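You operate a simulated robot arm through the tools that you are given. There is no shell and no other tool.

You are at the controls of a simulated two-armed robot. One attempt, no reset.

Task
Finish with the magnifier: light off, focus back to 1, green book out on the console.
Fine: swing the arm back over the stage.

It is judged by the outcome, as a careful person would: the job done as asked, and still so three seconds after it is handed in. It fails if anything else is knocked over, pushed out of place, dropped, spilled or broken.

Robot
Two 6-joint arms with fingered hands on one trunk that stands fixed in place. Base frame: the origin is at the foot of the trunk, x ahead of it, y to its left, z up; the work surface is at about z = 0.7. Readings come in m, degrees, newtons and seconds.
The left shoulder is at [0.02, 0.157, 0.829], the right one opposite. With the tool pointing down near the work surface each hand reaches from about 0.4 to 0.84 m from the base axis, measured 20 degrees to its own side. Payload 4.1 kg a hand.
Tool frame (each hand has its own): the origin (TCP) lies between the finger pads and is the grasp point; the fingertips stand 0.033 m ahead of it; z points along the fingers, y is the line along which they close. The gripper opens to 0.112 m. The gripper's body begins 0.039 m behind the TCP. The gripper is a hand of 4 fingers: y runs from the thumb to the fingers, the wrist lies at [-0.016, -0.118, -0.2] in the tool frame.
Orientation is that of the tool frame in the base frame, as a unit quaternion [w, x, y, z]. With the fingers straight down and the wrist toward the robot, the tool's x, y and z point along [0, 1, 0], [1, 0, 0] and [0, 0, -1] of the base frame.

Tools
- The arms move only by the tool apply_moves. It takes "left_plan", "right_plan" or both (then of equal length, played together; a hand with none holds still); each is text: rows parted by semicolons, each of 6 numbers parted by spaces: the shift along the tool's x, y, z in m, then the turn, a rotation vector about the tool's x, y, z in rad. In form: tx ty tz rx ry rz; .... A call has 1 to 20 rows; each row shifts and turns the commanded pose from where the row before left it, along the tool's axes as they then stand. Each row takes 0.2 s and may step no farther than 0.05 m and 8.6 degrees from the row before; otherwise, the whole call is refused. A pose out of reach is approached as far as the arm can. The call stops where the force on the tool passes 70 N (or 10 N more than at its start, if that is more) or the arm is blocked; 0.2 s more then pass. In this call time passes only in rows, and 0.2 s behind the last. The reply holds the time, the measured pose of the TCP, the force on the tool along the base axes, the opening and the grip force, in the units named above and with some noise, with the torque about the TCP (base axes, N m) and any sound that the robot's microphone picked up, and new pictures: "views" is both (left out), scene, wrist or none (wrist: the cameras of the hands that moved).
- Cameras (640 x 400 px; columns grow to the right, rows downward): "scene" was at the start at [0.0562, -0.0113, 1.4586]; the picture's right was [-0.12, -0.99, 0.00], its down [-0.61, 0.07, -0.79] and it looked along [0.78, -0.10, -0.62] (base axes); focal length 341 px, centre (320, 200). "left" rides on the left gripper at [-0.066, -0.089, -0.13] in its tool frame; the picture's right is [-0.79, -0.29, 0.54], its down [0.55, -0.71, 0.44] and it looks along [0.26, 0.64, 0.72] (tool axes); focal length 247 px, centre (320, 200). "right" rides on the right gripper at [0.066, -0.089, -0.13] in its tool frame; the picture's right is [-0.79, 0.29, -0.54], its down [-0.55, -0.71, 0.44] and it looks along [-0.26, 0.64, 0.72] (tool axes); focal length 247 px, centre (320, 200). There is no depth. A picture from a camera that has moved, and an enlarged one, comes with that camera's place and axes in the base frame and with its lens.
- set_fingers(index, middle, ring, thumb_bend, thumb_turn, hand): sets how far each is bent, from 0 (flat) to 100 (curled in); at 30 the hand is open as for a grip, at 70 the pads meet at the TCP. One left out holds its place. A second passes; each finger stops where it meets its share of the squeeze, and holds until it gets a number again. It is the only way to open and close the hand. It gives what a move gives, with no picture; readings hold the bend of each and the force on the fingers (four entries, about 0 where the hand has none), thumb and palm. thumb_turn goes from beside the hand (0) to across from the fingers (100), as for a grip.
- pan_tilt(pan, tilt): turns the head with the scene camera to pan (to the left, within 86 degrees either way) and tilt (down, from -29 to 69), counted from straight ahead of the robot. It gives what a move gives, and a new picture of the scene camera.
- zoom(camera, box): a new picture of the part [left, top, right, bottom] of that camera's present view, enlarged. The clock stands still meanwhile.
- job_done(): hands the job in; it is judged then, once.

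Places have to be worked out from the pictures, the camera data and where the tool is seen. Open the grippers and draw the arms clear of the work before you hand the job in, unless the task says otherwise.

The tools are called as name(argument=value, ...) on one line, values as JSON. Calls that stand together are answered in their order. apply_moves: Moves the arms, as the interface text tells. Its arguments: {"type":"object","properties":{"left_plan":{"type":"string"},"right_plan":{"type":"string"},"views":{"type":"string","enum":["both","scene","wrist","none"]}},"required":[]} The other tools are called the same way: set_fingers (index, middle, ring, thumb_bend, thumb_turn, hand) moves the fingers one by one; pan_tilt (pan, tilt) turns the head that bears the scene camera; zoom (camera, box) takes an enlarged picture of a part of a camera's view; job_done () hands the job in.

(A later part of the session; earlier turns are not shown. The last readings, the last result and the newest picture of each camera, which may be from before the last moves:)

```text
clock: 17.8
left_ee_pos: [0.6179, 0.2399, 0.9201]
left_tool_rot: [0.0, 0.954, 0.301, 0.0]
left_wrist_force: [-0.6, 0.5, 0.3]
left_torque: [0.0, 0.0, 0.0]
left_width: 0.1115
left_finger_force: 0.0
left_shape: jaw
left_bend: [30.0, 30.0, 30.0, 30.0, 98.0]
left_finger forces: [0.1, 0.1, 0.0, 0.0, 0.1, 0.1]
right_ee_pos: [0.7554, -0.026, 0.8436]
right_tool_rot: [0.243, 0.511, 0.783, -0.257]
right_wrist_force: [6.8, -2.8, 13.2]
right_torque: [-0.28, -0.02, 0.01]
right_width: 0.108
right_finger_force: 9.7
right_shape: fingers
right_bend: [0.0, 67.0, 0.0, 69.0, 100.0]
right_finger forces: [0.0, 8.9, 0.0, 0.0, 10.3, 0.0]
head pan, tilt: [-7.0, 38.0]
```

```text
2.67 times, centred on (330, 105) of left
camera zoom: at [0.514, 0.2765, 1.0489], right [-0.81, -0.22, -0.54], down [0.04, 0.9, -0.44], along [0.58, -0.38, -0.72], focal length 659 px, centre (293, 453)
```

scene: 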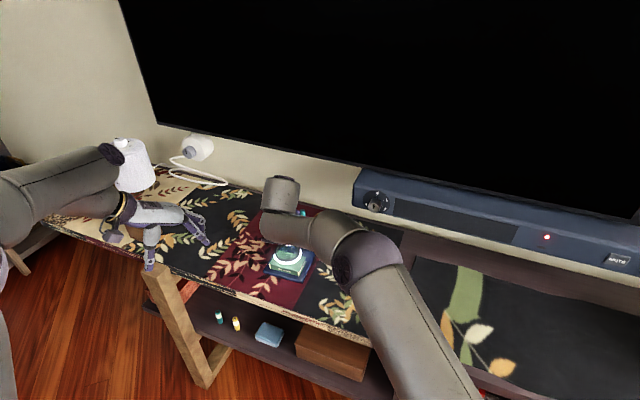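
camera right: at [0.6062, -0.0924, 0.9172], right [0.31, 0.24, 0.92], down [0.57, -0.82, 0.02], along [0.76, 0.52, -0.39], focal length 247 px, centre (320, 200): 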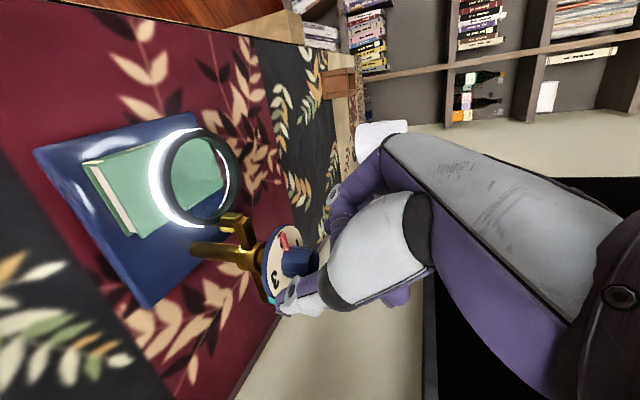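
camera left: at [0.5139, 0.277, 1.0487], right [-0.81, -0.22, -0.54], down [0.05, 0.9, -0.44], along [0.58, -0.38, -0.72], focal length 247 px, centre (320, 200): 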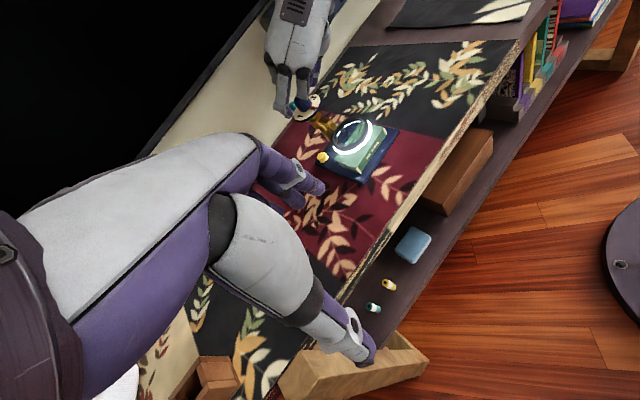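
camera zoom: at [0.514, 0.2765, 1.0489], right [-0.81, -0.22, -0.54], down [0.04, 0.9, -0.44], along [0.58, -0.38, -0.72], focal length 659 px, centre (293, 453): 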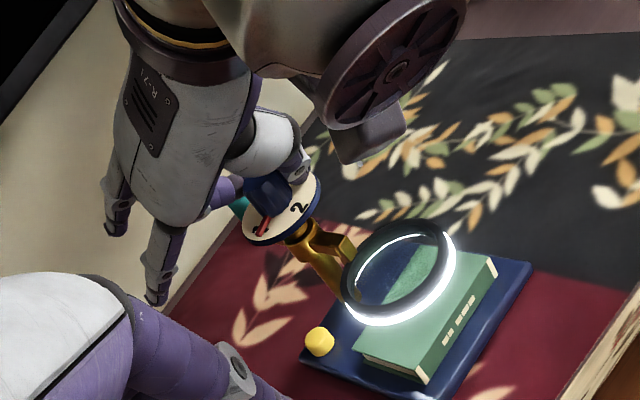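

The pointer now appears to cover the "1". I'll open the pinch to let go.

set_fingers(hand="right", middle=52, thumb_bend=52)

zoom(camera="left", box=[260, 30, 400, 180])

zoom(camera="right", box=[200, 160, 360, 320])

```text
clock: 18.8
left_ee_pos: [0.6184, 0.24, 0.9186]
left_tool_rot: [0.0, 0.954, 0.3, 0.0]
left_wrist_force: [-1.1, 0.1, -0.3]
left_torque: [-0.03, -0.03, 0.02]
left_width: 0.1116
left_finger_force: 0.0
left_shape: jaw
left_bend: [30.0, 30.0, 30.0, 30.0, 98.0]
left_finger forces: [0.0, 0.1, 0.0, 0.0, 0.0, 0.1]
right_ee_pos: [0.7547, -0.0242, 0.8423]
right_tool_rot: [0.243, 0.511, 0.784, -0.256]
right_wrist_force: [-1.6, 0.3, 6.2]
right_torque: [-0.13, -0.09, -0.05]
right_width: 0.1307
right_finger_force: 3.2
right_shape: fingers
right_bend: [0.0, 56.0, 0.0, 52.0, 98.0]
right_finger forces: [0.1, 6.2, 0.0, 0.0, 0.0, 0.1]
head pan, tilt: [-7.0, 38.0]
```

```text
2.67 times, centred on (330, 105) of left
camera zoom: at [0.5139, 0.2768, 1.0489], right [-0.81, -0.22, -0.54], down [0.04, 0.9, -0.44], along [0.58, -0.38, -0.72], focal length 659 px, centre (293, 453)
```

zoom: 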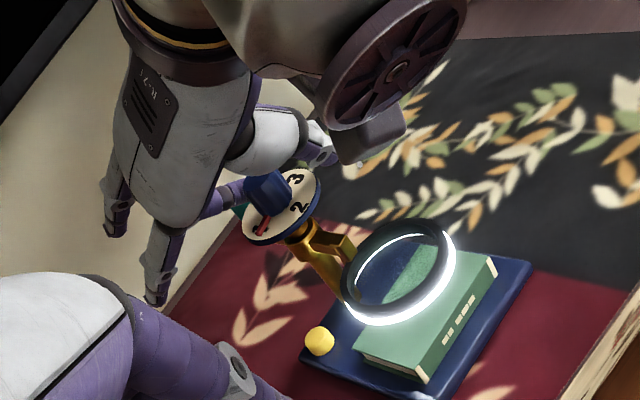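

```text
2.50 times, centred on (280, 240) of right
camera zoom: at [0.634, 0.0735, 0.9115], right [0.49, -0.09, 0.87], down [-0.41, -0.9, 0.14], along [0.77, -0.42, -0.47], focal length 617 px, centre (420, 100)
```

zoom: 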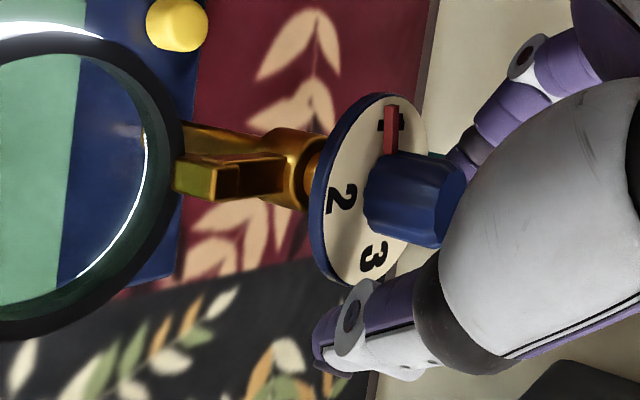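

The pointer is squarely on 1. The middle fingertip is still pressing on the plate, so I'll lift straight up and then look at the whole assembly.

apply_moves(right_plan="-0.0064 -0.0015 -0.0075 0 0 0;-0.0129 -0.003 -0.015 0 0 0;-0.0129 -0.003 -0.015 0 0 0", views="none")

zoom(camera="left", box=[260, 30, 400, 180])

zoom(camera="right", box=[0, 100, 400, 350])

```text
clock: 19.6
left_ee_pos: [0.618, 0.2407, 0.92]
left_tool_rot: [0.0, 0.954, 0.3, -0.001]
left_wrist_force: [-0.2, 0.1, -0.3]
left_torque: [0.02, 0.01, -0.01]
left_width: 0.1118
left_finger_force: 0.0
left_shape: jaw
left_bend: [30.0, 30.0, 30.0, 30.0, 98.0]
left_finger forces: [0.0, 0.0, 0.1, 0.1, 0.1, 0.1]
right_ee_pos: [0.7561, -0.0273, 0.8939]
right_tool_rot: [0.243, 0.512, 0.784, -0.255]
right_wrist_force: [0.7, 0.4, 0.0]
right_torque: [0.01, 0.02, 0.01]
right_width: 0.1306
right_finger_force: 0.1
right_shape: fingers
right_bend: [0.0, 52.0, 0.0, 52.0, 98.0]
right_finger forces: [0.0, 0.0, 0.0, 0.0, 0.0, 0.0]
head pan, tilt: [-7.0, 38.0]
```

```text
2.67 times, centred on (330, 105) of left
camera zoom: at [0.5142, 0.2768, 1.0487], right [-0.81, -0.22, -0.54], down [0.04, 0.9, -0.44], along [0.58, -0.38, -0.72], focal length 659 px, centre (293, 453)
```

zoom: 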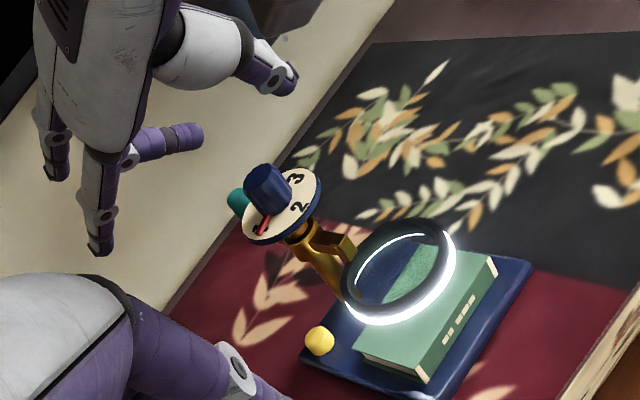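

```text
1.60 times, centred on (200, 225) of right
camera zoom: at [0.6348, 0.0711, 0.9624], right [0.49, -0.09, 0.87], down [-0.41, -0.9, 0.14], along [0.77, -0.42, -0.47], focal length 395 px, centre (512, 160)
```

zoom: 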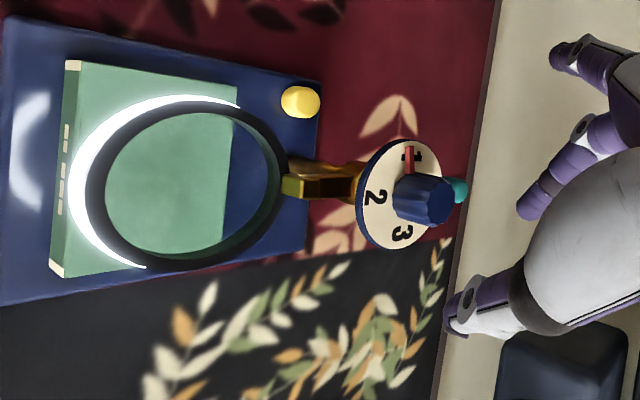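

The dial reads 1, the magnifier is upright, and the arm is still over the stage. I'll pull the right arm back and up, clear of the work, to get a good scene view for the light button.

apply_moves(right_plan="-0.0129 -0.003 -0.015 0 0 0;-0.0176 -0.0341 0.002 0 0 0;-0.0176 -0.0341 0.002 0 0 0;-0.0176 -0.0341 0.002 0 0 0;-0.0176 -0.0341 0.002 0 0 0;-0.0176 -0.0341 0.002 0 0 0;-0.0176 -0.0341 0.002 0 0 0;-0.0176 -0.0341 0.002 0 0 0;-0.0176 -0.0341 0.002 0 0 0", views="scene")

zoom(camera="scene", box=[240, 190, 340, 300])

```text
clock: 21.6
left_ee_pos: [0.6194, 0.2406, 0.919]
left_tool_rot: [0.001, 0.954, 0.301, 0.0]
left_wrist_force: [0.3, 1.1, -0.2]
left_torque: [-0.01, 0.01, -0.01]
left_width: 0.1119
left_finger_force: 0.1
left_shape: jaw
left_bend: [30.0, 30.0, 30.0, 30.0, 98.0]
left_finger forces: [0.0, 0.1, 0.1, 0.0, 0.0, 0.0]
right_ee_pos: [0.5538, -0.227, 1.0324]
right_tool_rot: [0.243, 0.511, 0.784, -0.256]
right_wrist_force: [0.2, -0.8, -0.1]
right_torque: [-0.04, 0.03, 0.01]
right_width: 0.1309
right_finger_force: 0.1
right_shape: fingers
right_bend: [0.0, 52.0, 0.0, 52.0, 98.0]
right_finger forces: [0.0, 0.1, 0.1, 0.1, 0.1, 0.1]
head pan, tilt: [-7.0, 38.0]
```

scene: 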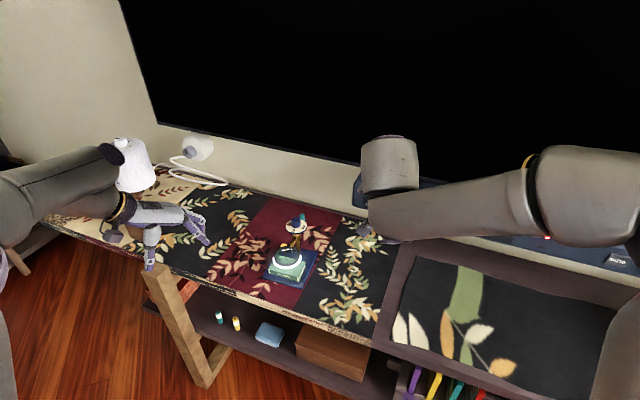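

```text
3.64 times, centred on (290, 245) of scene
camera zoom: at [0.0566, -0.011, 1.4586], right [-0.12, -0.99, 0.0], down [-0.61, 0.07, -0.79], along [0.78, -0.1, -0.62], focal length 1241 px, centre (429, 36)
```

zoom: 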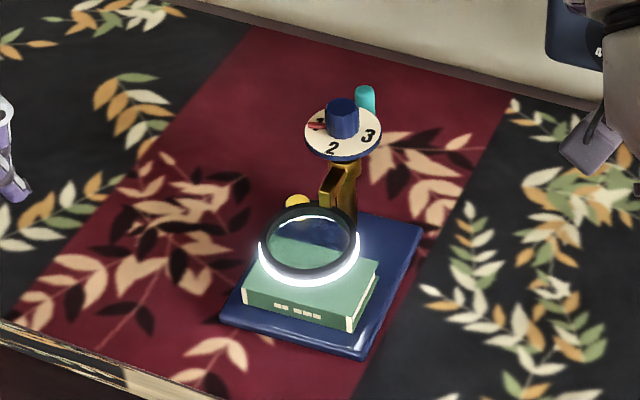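

Focus reads 1 and the magnifier moved by about (-0.02, +0.003) with no rotation. The yellow button is at about (0.782, 0.009, 0.72). I'll shape the left hand into a middle-and-thumb beak with the other fingers flat, and orient it leaning away from the post to press the button.

set_fingers(hand="left", index=0, ring=0, middle=70, thumb_bend=70)

apply_moves(left_plan="0 0 0 0 0 -0.1349;0 0 0 0 0 -0.1349;0 0 0 0 0 -0.1349;0 0 0 0 0 -0.1349;0 0 0 0 0 -0.1349;0 0 0 0 0 -0.1349;0 0 0 0 0 -0.1349;0 0 0 0 0 -0.1349;0 0 0 0 0 -0.1349;0 0 0 0 0 -0.1349;0 0 0 0 0 -0.1349;0 0 0 0 -0.1222 0;0 0 0 0 -0.1222 0;0 0 0 0 -0.1222 0;0 0 0 0 -0.1222 0;0 0 0 0 -0.1222 0", views="both")

```text
clock: 22.6
left_ee_pos: [0.6197, 0.2411, 0.9184]
left_tool_rot: [0.0, 0.954, 0.3, 0.0]
left_wrist_force: [0.1, -0.1, -0.3]
left_torque: [-0.01, 0.03, -0.04]
left_width: 0.1064
left_finger_force: 0.1
left_shape: fingers
left_bend: [0.0, 70.0, 0.0, 70.0, 98.0]
left_finger forces: [0.0, 0.1, 0.0, 0.0, 0.1, 0.0]
right_ee_pos: [0.5543, -0.226, 1.0316]
right_tool_rot: [0.243, 0.511, 0.783, -0.257]
right_wrist_force: [0.2, 0.3, -0.5]
right_torque: [-0.03, 0.0, -0.02]
right_width: 0.1308
right_finger_force: 0.1
right_shape: fingers
right_bend: [0.0, 52.0, 0.0, 52.0, 98.0]
right_finger forces: [0.0, 0.0, 0.0, 0.1, 0.0, 0.0]
head pan, tilt: [-7.0, 38.0]
```

```text
clock: 26.0
left_ee_pos: [0.6166, 0.2402, 0.9194]
left_tool_rot: [0.209, 0.484, 0.841, -0.122]
left_wrist_force: [0.4, -0.9, -0.1]
left_torque: [0.01, 0.02, 0.02]
left_width: 0.1066
left_finger_force: 0.1
left_shape: fingers
left_bend: [0.0, 70.0, 0.0, 70.0, 98.0]
left_finger forces: [0.0, 0.0, 0.0, 0.1, 0.1, 0.1]
left hand out of reach, approached as far as the arm can: row 16
right_ee_pos: [0.5537, -0.2274, 1.0332]
right_tool_rot: [0.243, 0.511, 0.784, -0.256]
right_wrist_force: [-0.2, -0.2, -0.3]
right_torque: [-0.02, -0.02, 0.0]
right_width: 0.1306
right_finger_force: 0.0
right_shape: fingers
right_bend: [0.0, 52.0, 0.0, 52.0, 98.0]
right_finger forces: [0.0, 0.0, 0.0, 0.0, 0.1, 0.0]
head pan, tilt: [-7.0, 38.0]
camera left: at [0.5394, 0.1998, 1.0648], right [0.23, -0.97, -0.1], down [-0.76, -0.11, -0.64], along [0.61, 0.23, -0.76], focal length 247 px, centre (320, 200)
```

scene: 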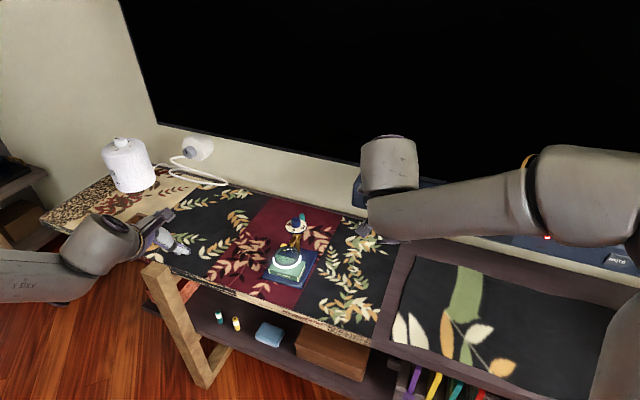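
left: 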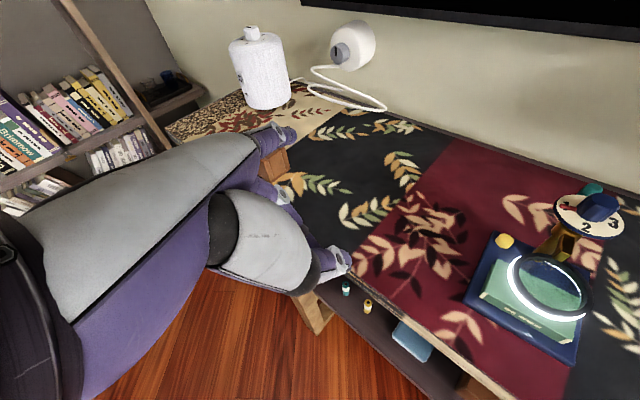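

The last tilt row hit a wrist limit, leaving a 28° lean, which is enough. I'll sync the command to that and move to a standoff about 7 cm back from the button.

apply_moves(left_plan="0 0 0 0 0.1222 0;-0.0262 0.0046 0.0339 0 0 0;-0.0262 0.0046 0.0339 0 0 0;-0.0262 0.0046 0.0339 0 0 0;-0.0262 0.0046 0.0339 0 0 0;-0.0262 0.0046 0.0339 0 0 0;-0.0262 0.0046 0.0339 0 0 0", views="both")

zoom(camera="scene", box=[220, 170, 360, 300])

```text
clock: 27.6
left_ee_pos: [0.7533, 0.0653, 0.7834]
left_tool_rot: [0.158, 0.491, 0.852, -0.091]
left_wrist_force: [0.0, 0.6, -0.1]
left_torque: [0.0, -0.03, 0.03]
left_width: 0.1066
left_finger_force: 0.1
left_shape: fingers
left_bend: [0.0, 70.0, 0.0, 70.0, 98.0]
left_finger forces: [0.1, 0.0, 0.0, 0.0, 0.0, 0.0]
right_ee_pos: [0.5537, -0.2257, 1.0324]
right_tool_rot: [0.243, 0.511, 0.784, -0.256]
right_wrist_force: [-0.4, 0.6, 0.1]
right_torque: [-0.01, 0.01, 0.01]
right_width: 0.1308
right_finger_force: 0.1
right_shape: fingers
right_bend: [0.0, 52.0, 0.0, 52.0, 98.0]
right_finger forces: [0.0, 0.1, 0.1, 0.0, 0.0, 0.0]
head pan, tilt: [-7.0, 38.0]
camera left: at [0.6843, 0.0098, 0.9276], right [0.22, -0.95, -0.22], down [-0.8, -0.05, -0.6], along [0.57, 0.31, -0.77], focal length 247 px, centre (320, 200)
```

scene: 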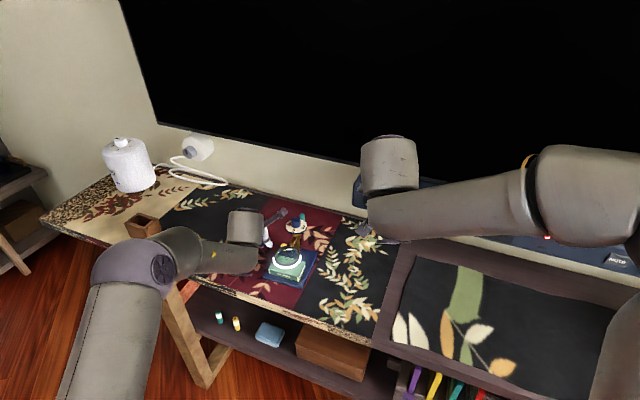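
left: 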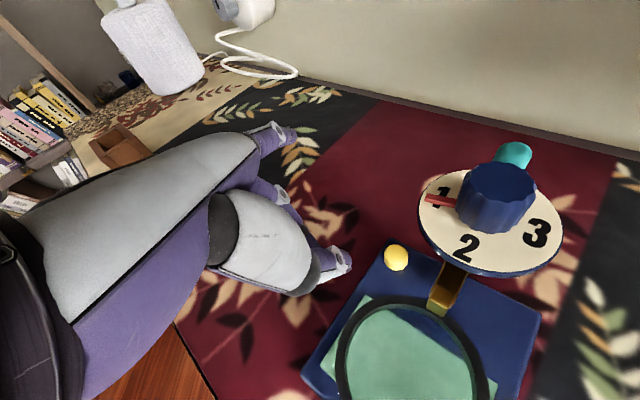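

```text
3.08 times, centred on (290, 235) of scene
camera zoom: at [0.0559, -0.0109, 1.4586], right [-0.12, -0.99, 0.0], down [-0.61, 0.07, -0.79], along [0.78, -0.1, -0.61], focal length 1050 px, centre (412, 92)
```

zoom: 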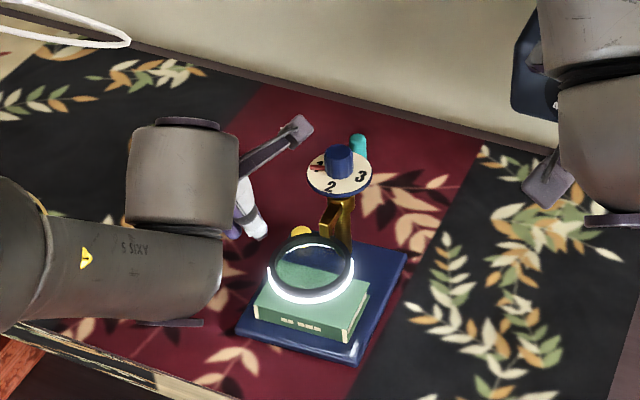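

The left wrist camera now sees the button clearly at about (0.781, 0.010). The beak tip is at roughly (0.757, 0.052, 0.75), so I'll shift horizontally over the button and check before pressing.

apply_moves(left_plan="-0.0153 -0.0004 0.0058 0 0 0;-0.0153 -0.0004 0.0058 0 0 0;-0.0152 -0.0003 0.0059 0 0 0", views="wrist")

zoom(camera="scene", box=[240, 190, 340, 290])

```text
clock: 28.4
left_ee_pos: [0.7767, 0.0194, 0.784]
left_tool_rot: [0.158, 0.491, 0.852, -0.091]
left_wrist_force: [-0.2, -0.2, 0.3]
left_torque: [-0.02, 0.02, -0.03]
left_width: 0.1065
left_finger_force: 0.1
left_shape: fingers
left_bend: [0.0, 70.0, 0.0, 70.0, 98.0]
left_finger forces: [0.0, 0.0, 0.0, 0.0, 0.0, 0.1]
right_ee_pos: [0.5549, -0.2258, 1.0316]
right_tool_rot: [0.245, 0.511, 0.783, -0.256]
right_wrist_force: [0.0, 0.5, -0.4]
right_torque: [0.02, 0.01, -0.01]
right_width: 0.1309
right_finger_force: 0.0
right_shape: fingers
right_bend: [0.0, 52.0, 0.0, 52.0, 98.0]
right_finger forces: [0.0, 0.0, 0.0, 0.1, 0.0, 0.1]
head pan, tilt: [-7.0, 38.0]
camera left: at [0.7072, -0.0357, 0.9284], right [0.22, -0.95, -0.22], down [-0.8, -0.05, -0.6], along [0.56, 0.31, -0.77], focal length 247 px, centre (320, 200)
```

left: 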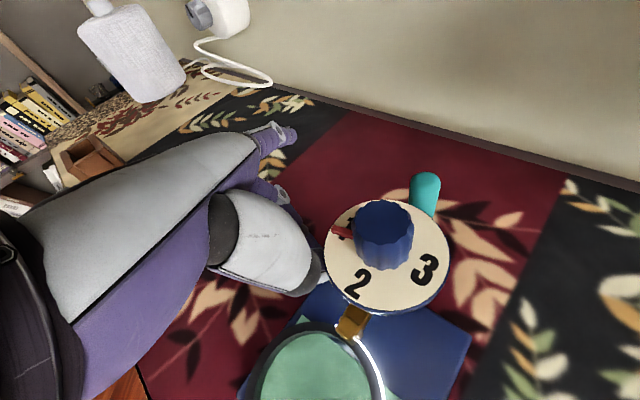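

```text
4.00 times, centred on (290, 240) of scene
camera zoom: at [0.0561, -0.0111, 1.4586], right [-0.12, -0.99, 0.0], down [-0.61, 0.07, -0.79], along [0.78, -0.1, -0.62], focal length 1365 px, centre (440, 40)
```

zoom: 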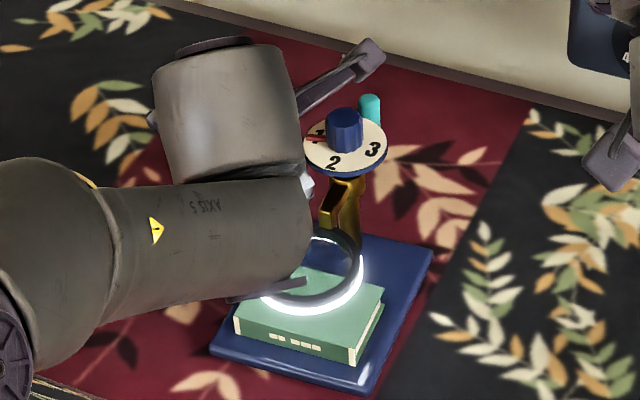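

The beak should be directly above the button, with no contact and the hand clear of the dial plate. I'll lower it straight down in small steps, watching force and the ring light.

apply_moves(left_plan="0.0018 0 0.0047 0 0 0;0.0018 0 0.0047 0 0 0;0.0018 0 0.0047 0 0 0;0.0018 0 0.0047 0 0 0", views="none")

zoom(camera="scene", box=[240, 190, 340, 290])

zoom(camera="left", box=[220, 180, 480, 400])

```text
clock: 29.4
left_ee_pos: [0.7751, 0.0206, 0.7654]
left_tool_rot: [0.158, 0.491, 0.852, -0.091]
left_wrist_force: [0.0, -0.4, 0.4]
left_torque: [-0.01, -0.01, -0.02]
left_width: 0.1062
left_finger_force: 0.1
left_shape: fingers
left_bend: [0.0, 70.0, 0.0, 70.0, 98.0]
left_finger forces: [0.0, 0.0, 0.1, 0.1, 0.1, 0.0]
right_ee_pos: [0.5541, -0.2264, 1.0321]
right_tool_rot: [0.243, 0.511, 0.783, -0.257]
right_wrist_force: [-0.4, -0.4, 0.2]
right_torque: [0.02, 0.01, 0.0]
right_width: 0.1306
right_finger_force: 0.1
right_shape: fingers
right_bend: [0.0, 52.0, 0.0, 52.0, 98.0]
right_finger forces: [0.0, 0.0, 0.0, 0.0, 0.0, 0.0]
head pan, tilt: [-7.0, 38.0]
```

```text
4.00 times, centred on (290, 240) of scene
camera zoom: at [0.0562, -0.0113, 1.4586], right [-0.12, -0.99, 0.0], down [-0.61, 0.07, -0.79], along [0.78, -0.1, -0.62], focal length 1365 px, centre (440, 40)
```

zoom: 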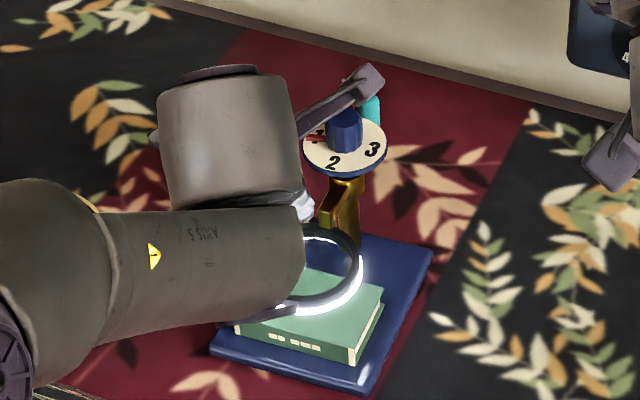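

```text
1.82 times, centred on (350, 290) of left
camera zoom: at [0.7066, -0.0349, 0.9099], right [0.22, -0.95, -0.22], down [-0.8, -0.04, -0.6], along [0.56, 0.31, -0.77], focal length 449 px, centre (266, 36)
```

zoom: 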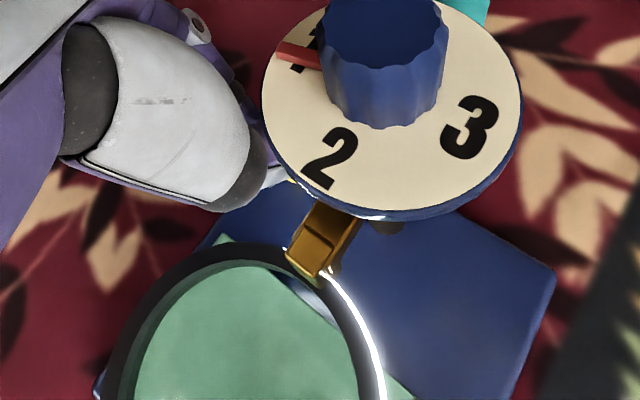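

Still no contact, and a sliver of yellow shows just beyond the thumb tip, consistent with alignment. I'll continue down in small increments.

apply_moves(left_plan="0.0014 0 0.0037 0 0 0;0.0014 0 0.0037 0 0 0", views="none")

zoom(camera="left", box=[220, 180, 480, 400])

```text
clock: 30.0
left_ee_pos: [0.7755, 0.0217, 0.7581]
left_tool_rot: [0.158, 0.491, 0.852, -0.091]
left_wrist_force: [0.2, -0.5, 0.6]
left_torque: [-0.01, -0.01, 0.02]
left_width: 0.1063
left_finger_force: 0.7
left_shape: fingers
left_bend: [0.0, 70.0, 0.0, 70.0, 98.0]
left_finger forces: [0.0, 0.1, 0.0, 0.0, 0.5, 0.0]
right_ee_pos: [0.5533, -0.2257, 1.0323]
right_tool_rot: [0.243, 0.511, 0.784, -0.256]
right_wrist_force: [0.2, 0.5, -0.3]
right_torque: [0.0, 0.0, 0.0]
right_width: 0.1309
right_finger_force: 0.2
right_shape: fingers
right_bend: [0.0, 52.0, 0.0, 52.0, 98.0]
right_finger forces: [0.1, 0.1, 0.0, 0.0, 0.0, 0.0]
head pan, tilt: [-7.0, 38.0]
```

```text
1.82 times, centred on (350, 290) of left
camera zoom: at [0.7067, -0.0335, 0.9023], right [0.22, -0.95, -0.22], down [-0.8, -0.04, -0.6], along [0.57, 0.31, -0.77], focal length 449 px, centre (266, 36)
```

zoom: 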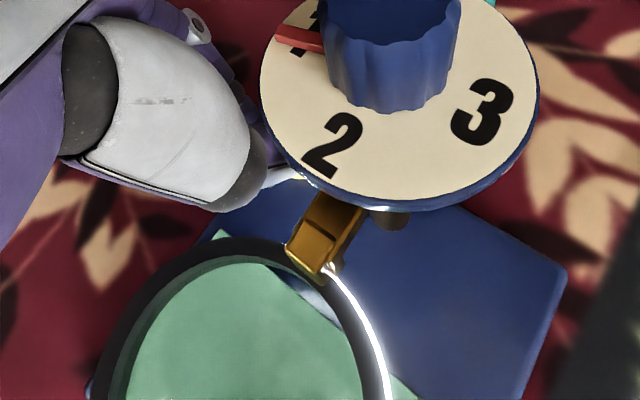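

The thumb senses 0.5 N, which is first contact with the button at a believable height. I'll press a few millimetres more.

apply_moves(left_plan="0.0009 0 0.0023 0 0 0;0.0009 0 0.0023 0 0 0", views="none")

zoom(camera="left", box=[220, 180, 480, 400])

```text
clock: 30.6
left_ee_pos: [0.776, 0.0212, 0.7525]
left_tool_rot: [0.158, 0.491, 0.852, -0.091]
left_wrist_force: [-0.7, -0.3, 4.2]
left_torque: [-0.09, 0.02, 0.0]
left_width: 0.1056
left_finger_force: 2.4
left_shape: fingers
left_bend: [0.0, 70.0, 0.0, 70.0, 97.0]
left_finger forces: [0.0, 0.0, 0.1, 0.0, 4.5, 0.1]
right_ee_pos: [0.5539, -0.2269, 1.0333]
right_tool_rot: [0.244, 0.511, 0.783, -0.257]
right_wrist_force: [1.1, 0.8, 0.3]
right_torque: [-0.01, 0.0, 0.02]
right_width: 0.1307
right_finger_force: 0.0
right_shape: fingers
right_bend: [0.0, 52.0, 0.0, 52.0, 98.0]
right_finger forces: [0.0, 0.0, 0.0, 0.1, 0.0, 0.0]
head pan, tilt: [-7.0, 38.0]
heard: click
```

```text
1.82 times, centred on (350, 290) of left
camera zoom: at [0.7067, -0.0344, 0.8972], right [0.22, -0.95, -0.22], down [-0.79, -0.04, -0.61], along [0.57, 0.31, -0.77], focal length 449 px, centre (266, 36)
```

zoom: 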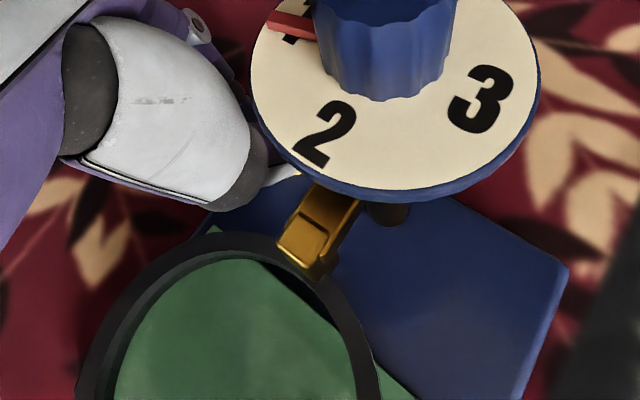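

I heard a click and the ring light went out. I'll lift straight up and withdraw the left hand along the way it came.

apply_moves(left_plan="-0.0018 0 -0.0047 0 0 0;-0.0054 0 -0.014 0 0 0;-0.0054 0 -0.014 0 0 0;0.0153 0.0004 -0.0058 0 0 0;0.0153 0.0004 -0.0058 0 0 0;0.0152 0.0003 -0.0059 0 0 0;0.0262 -0.0046 -0.0339 0 0 0;0.0262 -0.0046 -0.0339 0 0 0;0.0262 -0.0046 -0.0339 0 0 0", views="both")

zoom(camera="scene", box=[240, 190, 340, 300])

zoom(camera="left", box=[380, 150, 620, 390])

```text
clock: 32.6
left_ee_pos: [0.6822, 0.1548, 0.8552]
left_tool_rot: [0.157, 0.492, 0.852, -0.092]
left_wrist_force: [-0.4, 0.1, 0.7]
left_torque: [0.01, -0.01, -0.01]
left_width: 0.1059
left_finger_force: 0.1
left_shape: fingers
left_bend: [0.0, 70.0, 0.0, 70.0, 97.0]
left_finger forces: [0.0, 0.1, 0.0, 0.0, 0.1, 0.1]
right_ee_pos: [0.555, -0.2274, 1.0329]
right_tool_rot: [0.243, 0.511, 0.784, -0.256]
right_wrist_force: [-0.3, -0.6, -0.1]
right_torque: [0.03, 0.0, -0.01]
right_width: 0.1306
right_finger_force: 0.0
right_shape: fingers
right_bend: [0.0, 52.0, 0.0, 52.0, 98.0]
right_finger forces: [0.0, 0.0, 0.0, 0.1, 0.0, 0.0]
head pan, tilt: [-7.0, 38.0]
camera left: at [0.6129, 0.099, 0.9999], right [0.22, -0.95, -0.22], down [-0.8, -0.04, -0.6], along [0.56, 0.31, -0.77], focal length 247 px, centre (320, 200)
```

scene: 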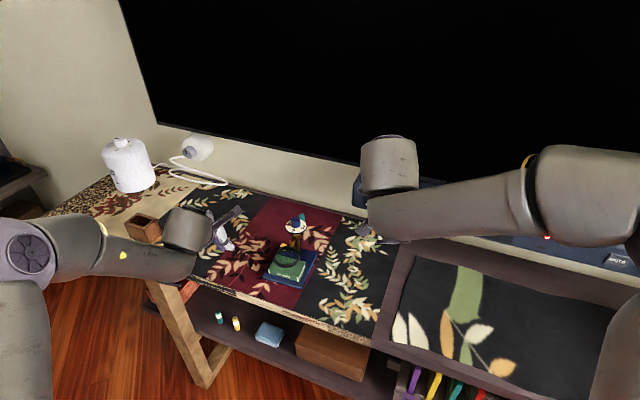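
left: 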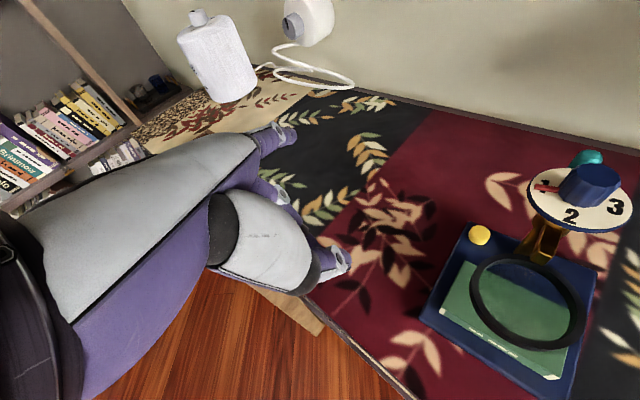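

```text
3.64 times, centred on (290, 245) of scene
camera zoom: at [0.0565, -0.0116, 1.4586], right [-0.12, -0.99, 0.0], down [-0.61, 0.08, -0.79], along [0.78, -0.1, -0.62], focal length 1241 px, centre (429, 36)
```

zoom: 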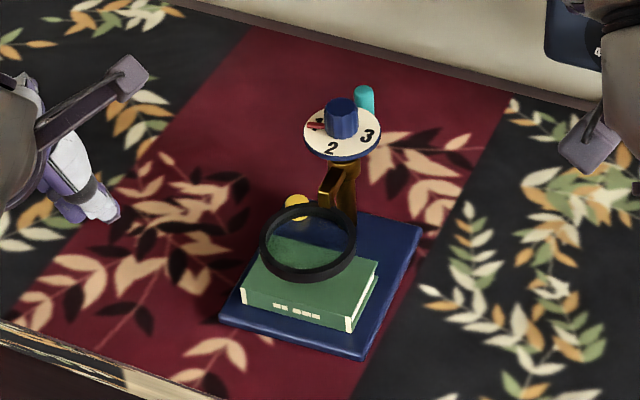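

```text
1.67 times, centred on (500, 270) of left
camera zoom: at [0.6129, 0.099, 0.9999], right [0.22, -0.95, -0.22], down [-0.8, -0.04, -0.6], along [0.56, 0.31, -0.77], focal length 412 px, centre (20, 83)
```

zoom: 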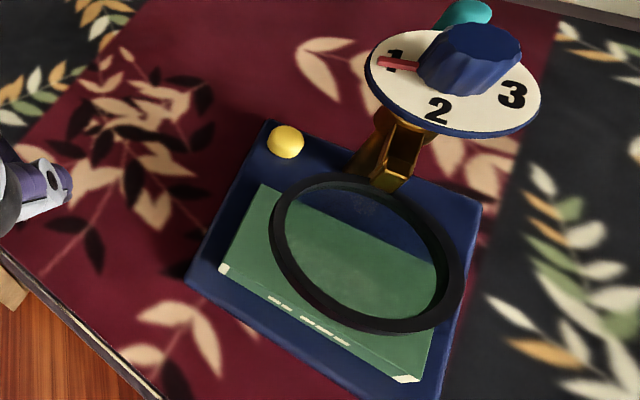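

The light is off and the focus is on 1. Next is swinging the arm aside. I'll withdraw the left hand, close the right hand's middle and thumb into a narrow beak, and turn it to approach the lens ring from the right.

set_fingers(hand="right", middle=70, thumb_bend=70)

apply_moves(right_plan="0 0 0 -0.1 0 0;0 0 0 -0.1 0 0;0 0 0 -0.0834 0 -0.0993;0 0 0 -0.0834 0 -0.0993;0 0 0 -0.0834 0 -0.0993;0 0 0 -0.0834 0 -0.0993;0 0 0 -0.0834 0 -0.0993;0 0 0 -0.0834 0 -0.0993;0 0 0 -0.0834 0 -0.0993;0 0 0 0 0.0873 0;0 0 0 0 0.0873 0", left_plan="0.0262 -0.0046 -0.0339 0 0 0;0.0262 -0.0046 -0.0339 0 0 0;0.0262 -0.0046 -0.0339 0 0 0;0 0 0 0 0 0;0 0 0 0 0 0;0 0 0 0 0 0;0 0 0 0 0 0;0 0 0 0 0 0;0 0 0 0 0 0;0 0 0 0 0 0;0 0 0 0 0 0", views="both")

```text
clock: 33.6
left_ee_pos: [0.6827, 0.1538, 0.855]
left_tool_rot: [0.158, 0.491, 0.852, -0.091]
left_wrist_force: [-0.4, 0.5, -0.3]
left_torque: [0.0, 0.01, 0.02]
left_width: 0.1059
left_finger_force: 0.1
left_shape: fingers
left_bend: [0.0, 70.0, 0.0, 70.0, 97.0]
left_finger forces: [0.1, 0.1, 0.0, 0.0, 0.1, 0.0]
right_ee_pos: [0.5537, -0.2263, 1.0331]
right_tool_rot: [0.244, 0.511, 0.784, -0.256]
right_wrist_force: [-0.5, 0.0, -0.3]
right_torque: [0.04, -0.01, 0.02]
right_width: 0.1067
right_finger_force: 0.0
right_shape: fingers
right_bend: [0.0, 70.0, 0.0, 70.0, 98.0]
right_finger forces: [0.0, 0.0, 0.1, 0.0, 0.1, 0.1]
head pan, tilt: [-7.0, 38.0]
```

```text
clock: 36.0
left_ee_pos: [0.618, 0.2388, 0.9231]
left_tool_rot: [0.158, 0.491, 0.852, -0.091]
left_wrist_force: [0.8, -0.2, 0.1]
left_torque: [0.02, -0.02, -0.02]
left_width: 0.1057
left_finger_force: 0.0
left_shape: fingers
left_bend: [0.0, 70.0, 0.0, 70.0, 97.0]
left_finger forces: [0.0, 0.0, 0.0, 0.0, 0.1, 0.0]
right_ee_pos: [0.5545, -0.2271, 1.0315]
right_tool_rot: [0.246, 0.298, 0.919, -0.079]
right_wrist_force: [0.2, -0.8, -0.1]
right_torque: [-0.03, 0.0, -0.03]
right_width: 0.1066
right_finger_force: 0.0
right_shape: fingers
right_bend: [0.0, 70.0, 0.0, 70.0, 98.0]
right_finger forces: [0.0, 0.0, 0.0, 0.0, 0.0, 0.0]
right hand out of reach, approached as far as the arm can: row 6, 7, 8, 9
head pan, tilt: [-7.0, 38.0]
camera right: at [0.4039, -0.2277, 1.1109], right [0.51, -0.02, 0.86], down [0.15, -0.98, -0.1], along [0.85, 0.18, -0.49], focal length 247 px, centre (320, 200)
camera left: at [0.5484, 0.1831, 1.0664], right [0.22, -0.95, -0.22], down [-0.8, -0.04, -0.6], along [0.56, 0.31, -0.77], focal length 247 px, centre (320, 200)
```

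scene: 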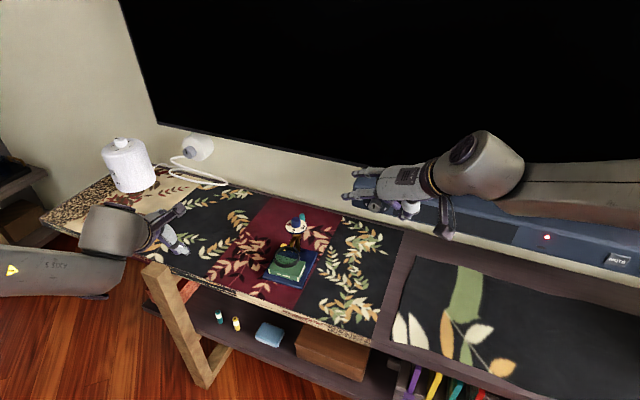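
right: 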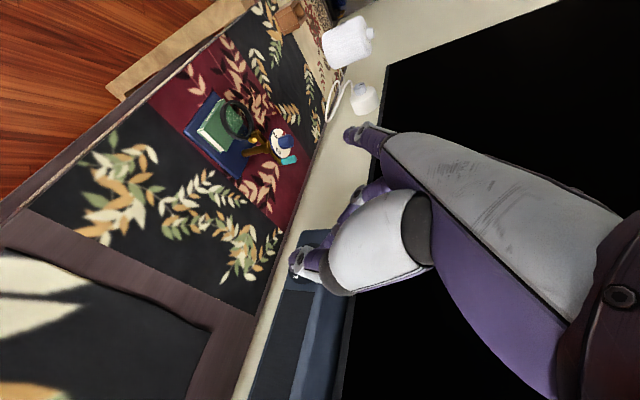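
left: 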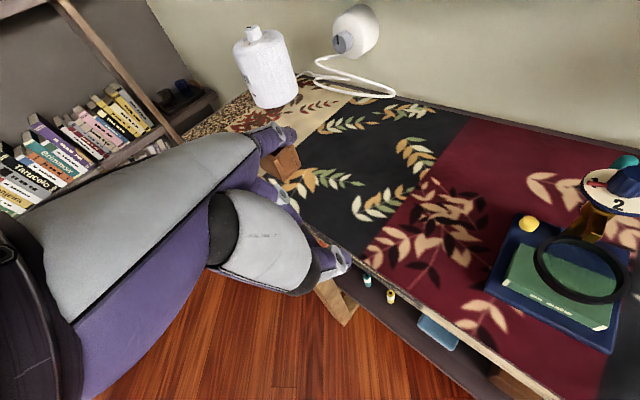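

A wrist limit stopped the yaw at about 54°, which still works. I'll move the beak to a point above the right side of the lens ring.

apply_moves(right_plan="0.0164 0.0296 0.0206 0 0 0;0.0164 0.0296 0.0206 0 0 0;0.0164 0.0296 0.0206 0 0 0;0.0164 0.0296 0.0206 0 0 0;0.0164 0.0296 0.0206 0 0 0;0.0164 0.0296 0.0206 0 0 0;0.0164 0.0296 0.0206 0 0 0", views="both")

zoom(camera="left", box=[440, 120, 640, 370])

```text
clock: 37.6
left_ee_pos: [0.6179, 0.2382, 0.9226]
left_tool_rot: [0.158, 0.492, 0.852, -0.091]
left_wrist_force: [-0.8, -0.4, 1.1]
left_torque: [-0.01, -0.01, -0.05]
left_width: 0.1063
left_finger_force: 0.1
left_shape: fingers
left_bend: [0.0, 70.0, 0.0, 70.0, 97.0]
left_finger forces: [0.0, 0.0, 0.0, 0.1, 0.0, 0.0]
right_ee_pos: [0.6557, -0.0436, 0.849]
right_tool_rot: [0.245, 0.3, 0.918, -0.084]
right_wrist_force: [0.0, -0.7, -0.1]
right_torque: [0.02, -0.04, 0.01]
right_width: 0.1064
right_finger_force: 0.1
right_shape: fingers
right_bend: [0.0, 70.0, 0.0, 70.0, 98.0]
right_finger forces: [0.0, 0.1, 0.1, 0.1, 0.0, 0.0]
right hand out of reach, approached as far as the arm can: row 2
head pan, tilt: [-7.0, 38.0]
camera right: at [0.5045, -0.0426, 0.9282], right [0.51, -0.01, 0.86], down [0.14, -0.99, -0.1], along [0.85, 0.17, -0.5], focal length 247 px, centre (320, 200)
```

scene: 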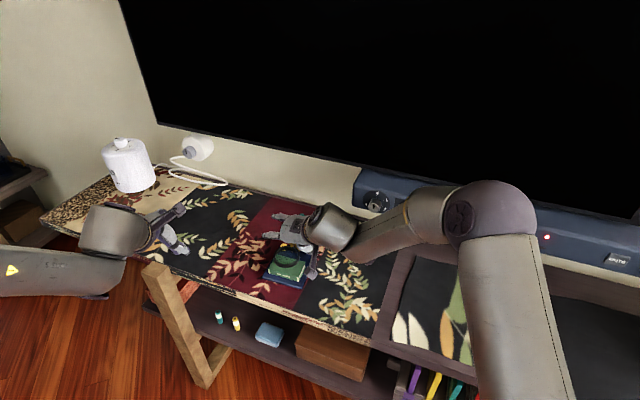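
right: 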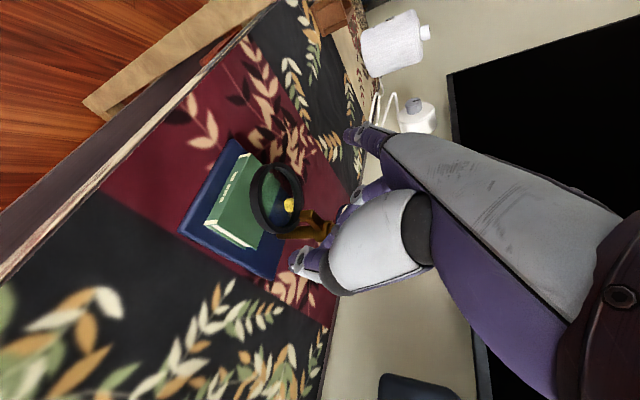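

```text
1.60 times, centred on (540, 245) of left
camera zoom: at [0.5482, 0.1827, 1.0665], right [0.22, -0.95, -0.22], down [-0.8, -0.04, -0.6], along [0.57, 0.31, -0.77], focal length 395 px, centre (-32, 128)
```

zoom: 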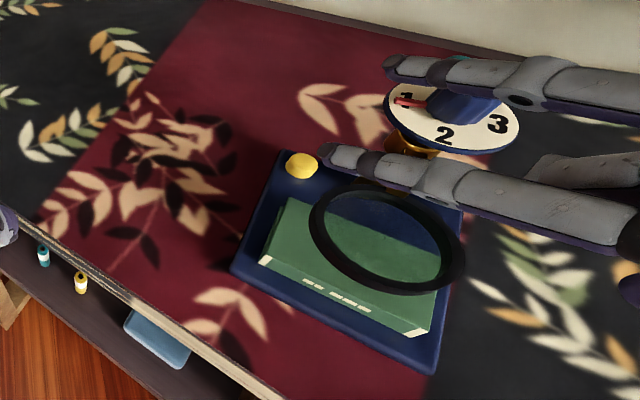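

The flat fingers pass well in front of the dial (they only overlap it in the view). I'll lower the beak vertically to just beside the ring, with the tip at z≈0.752, above the book.

apply_moves(right_plan="0.0113 0 0.0196 0 0 0;0.0113 0 0.0196 0 0 0;0.0113 0 0.0197 0 0 0", views="wrist")

zoom(camera="left", box=[440, 120, 640, 370])

zoom(camera="scene", box=[240, 190, 360, 300])

```text
clock: 38.4
left_ee_pos: [0.6169, 0.2386, 0.9221]
left_tool_rot: [0.158, 0.491, 0.852, -0.092]
left_wrist_force: [-0.4, -0.6, 1.1]
left_torque: [-0.02, -0.01, 0.01]
left_width: 0.1062
left_finger_force: 0.0
left_shape: fingers
left_bend: [0.0, 70.0, 0.0, 70.0, 97.0]
left_finger forces: [0.1, 0.1, 0.0, 0.0, 0.0, 0.0]
right_ee_pos: [0.652, -0.0472, 0.779]
right_tool_rot: [0.244, 0.301, 0.918, -0.087]
right_wrist_force: [-2.2, -0.2, 2.7]
right_torque: [0.04, -0.02, 0.01]
right_width: 0.1063
right_finger_force: 0.8
right_shape: fingers
right_bend: [0.0, 71.0, 0.0, 70.0, 98.0]
right_finger forces: [0.1, 2.7, 0.0, 0.0, 0.1, 0.0]
head pan, tilt: [-7.0, 38.0]
camera right: at [0.502, -0.0441, 0.8596], right [0.51, -0.01, 0.86], down [0.14, -0.99, -0.09], along [0.85, 0.16, -0.5], focal length 247 px, centre (320, 200)
```

right: 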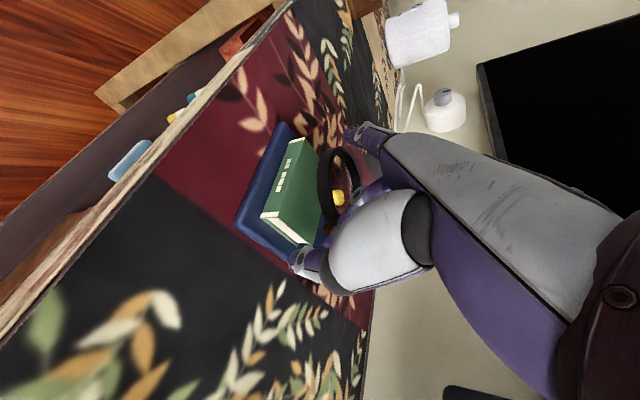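

```text
1.60 times, centred on (540, 245) of left
camera zoom: at [0.5483, 0.183, 1.0664], right [0.22, -0.95, -0.22], down [-0.8, -0.04, -0.6], along [0.56, 0.31, -0.77], focal length 395 px, centre (-32, 128)
```

zoom: 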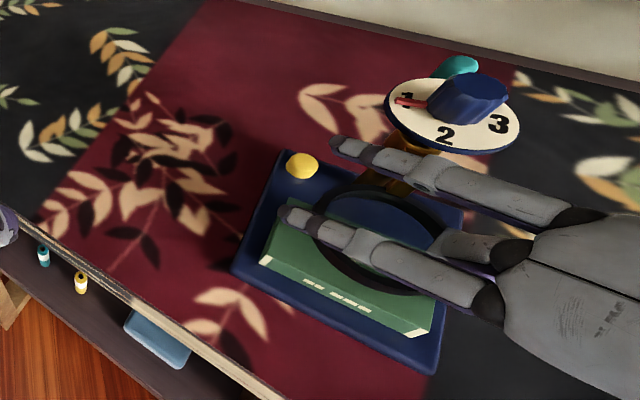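

```text
3.64 times, centred on (300, 245) of scene
camera zoom: at [0.056, -0.0114, 1.4586], right [-0.12, -0.99, 0.0], down [-0.61, 0.07, -0.79], along [0.78, -0.1, -0.62], focal length 1241 px, centre (393, 36)
```

zoom: 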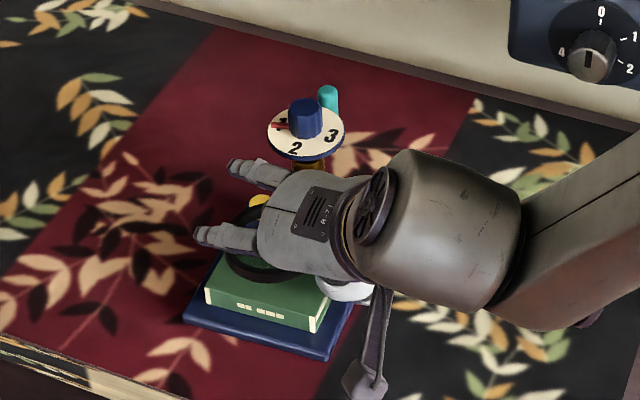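

The middle finger is touching the ring from above (2.7 N) because a bent finger bulges outward. At bend 30 the finger runs straight down and makes a clean vertical pusher, so I'll lift, straighten it, and shift to the right.

apply_moves(right_plan="-0.0174 0 -0.0303 0 0 0;0 -0.0464 0 0 0 0", views="none")

set_fingers(hand="right", middle=30)

zoom(camera="left", box=[440, 120, 640, 370])

zoom(camera="right", box=[180, 80, 440, 300])

```text
clock: 39.0
left_ee_pos: [0.6178, 0.2392, 0.9222]
left_tool_rot: [0.157, 0.49, 0.852, -0.091]
left_wrist_force: [0.4, -0.4, -0.1]
left_torque: [-0.03, -0.02, -0.02]
left_width: 0.1061
left_finger_force: 0.0
left_shape: fingers
left_bend: [0.0, 70.0, 0.0, 70.0, 97.0]
left_finger forces: [0.1, 0.1, 0.0, 0.0, 0.0, 0.0]
right_ee_pos: [0.6315, -0.0795, 0.8225]
right_tool_rot: [0.242, 0.301, 0.918, -0.091]
right_wrist_force: [1.2, 0.0, 0.3]
right_torque: [-0.03, 0.01, 0.01]
right_width: 0.1065
right_finger_force: 0.1
right_shape: fingers
right_bend: [0.0, 70.0, 0.0, 70.0, 98.0]
right_finger forces: [0.0, 0.1, 0.1, 0.1, 0.0, 0.1]
right hand out of reach, approached as far as the arm can: row 2
head pan, tilt: [-7.0, 38.0]
```

```text
clock: 40.0
left_ee_pos: [0.6172, 0.2396, 0.9222]
left_tool_rot: [0.158, 0.491, 0.852, -0.091]
left_wrist_force: [-0.3, 0.8, 0.3]
left_torque: [-0.02, -0.02, -0.02]
left_width: 0.1061
left_finger_force: 0.2
left_shape: fingers
left_bend: [0.0, 70.0, 0.0, 70.0, 97.0]
left_finger forces: [0.1, 0.0, 0.1, 0.0, 0.0, 0.1]
right_ee_pos: [0.6317, -0.0784, 0.8229]
right_tool_rot: [0.243, 0.302, 0.917, -0.09]
right_wrist_force: [0.2, 0.4, 0.9]
right_torque: [0.01, 0.0, 0.0]
right_width: 0.1065
right_finger_force: 0.1
right_shape: fingers
right_bend: [0.0, 30.0, 0.0, 70.0, 98.0]
right_finger forces: [0.0, 0.0, 0.0, 0.1, 0.0, 0.0]
head pan, tilt: [-7.0, 38.0]
```

```text
1.60 times, centred on (540, 245) of left
camera zoom: at [0.5484, 0.183, 1.0664], right [0.22, -0.95, -0.22], down [-0.8, -0.04, -0.6], along [0.56, 0.31, -0.77], focal length 395 px, centre (-32, 128)
```

zoom: 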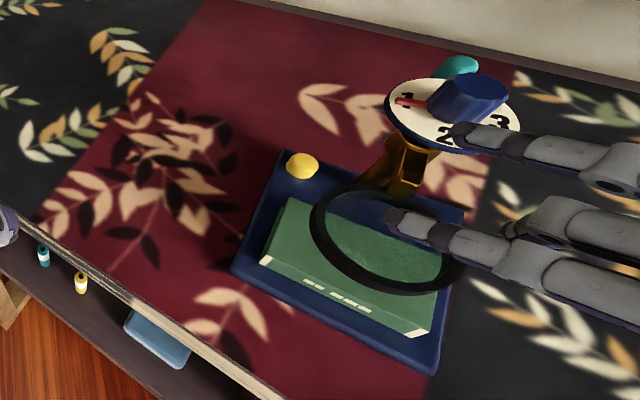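

```text
1.82 times, centred on (310, 190) of right
camera zoom: at [0.4818, -0.0745, 0.9036], right [0.52, -0.01, 0.86], down [0.13, -0.99, -0.09], along [0.85, 0.16, -0.51], focal length 449 px, centre (338, 218)
```

zoom: 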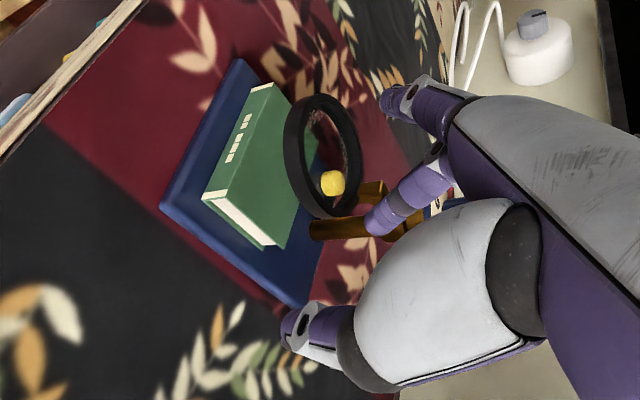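

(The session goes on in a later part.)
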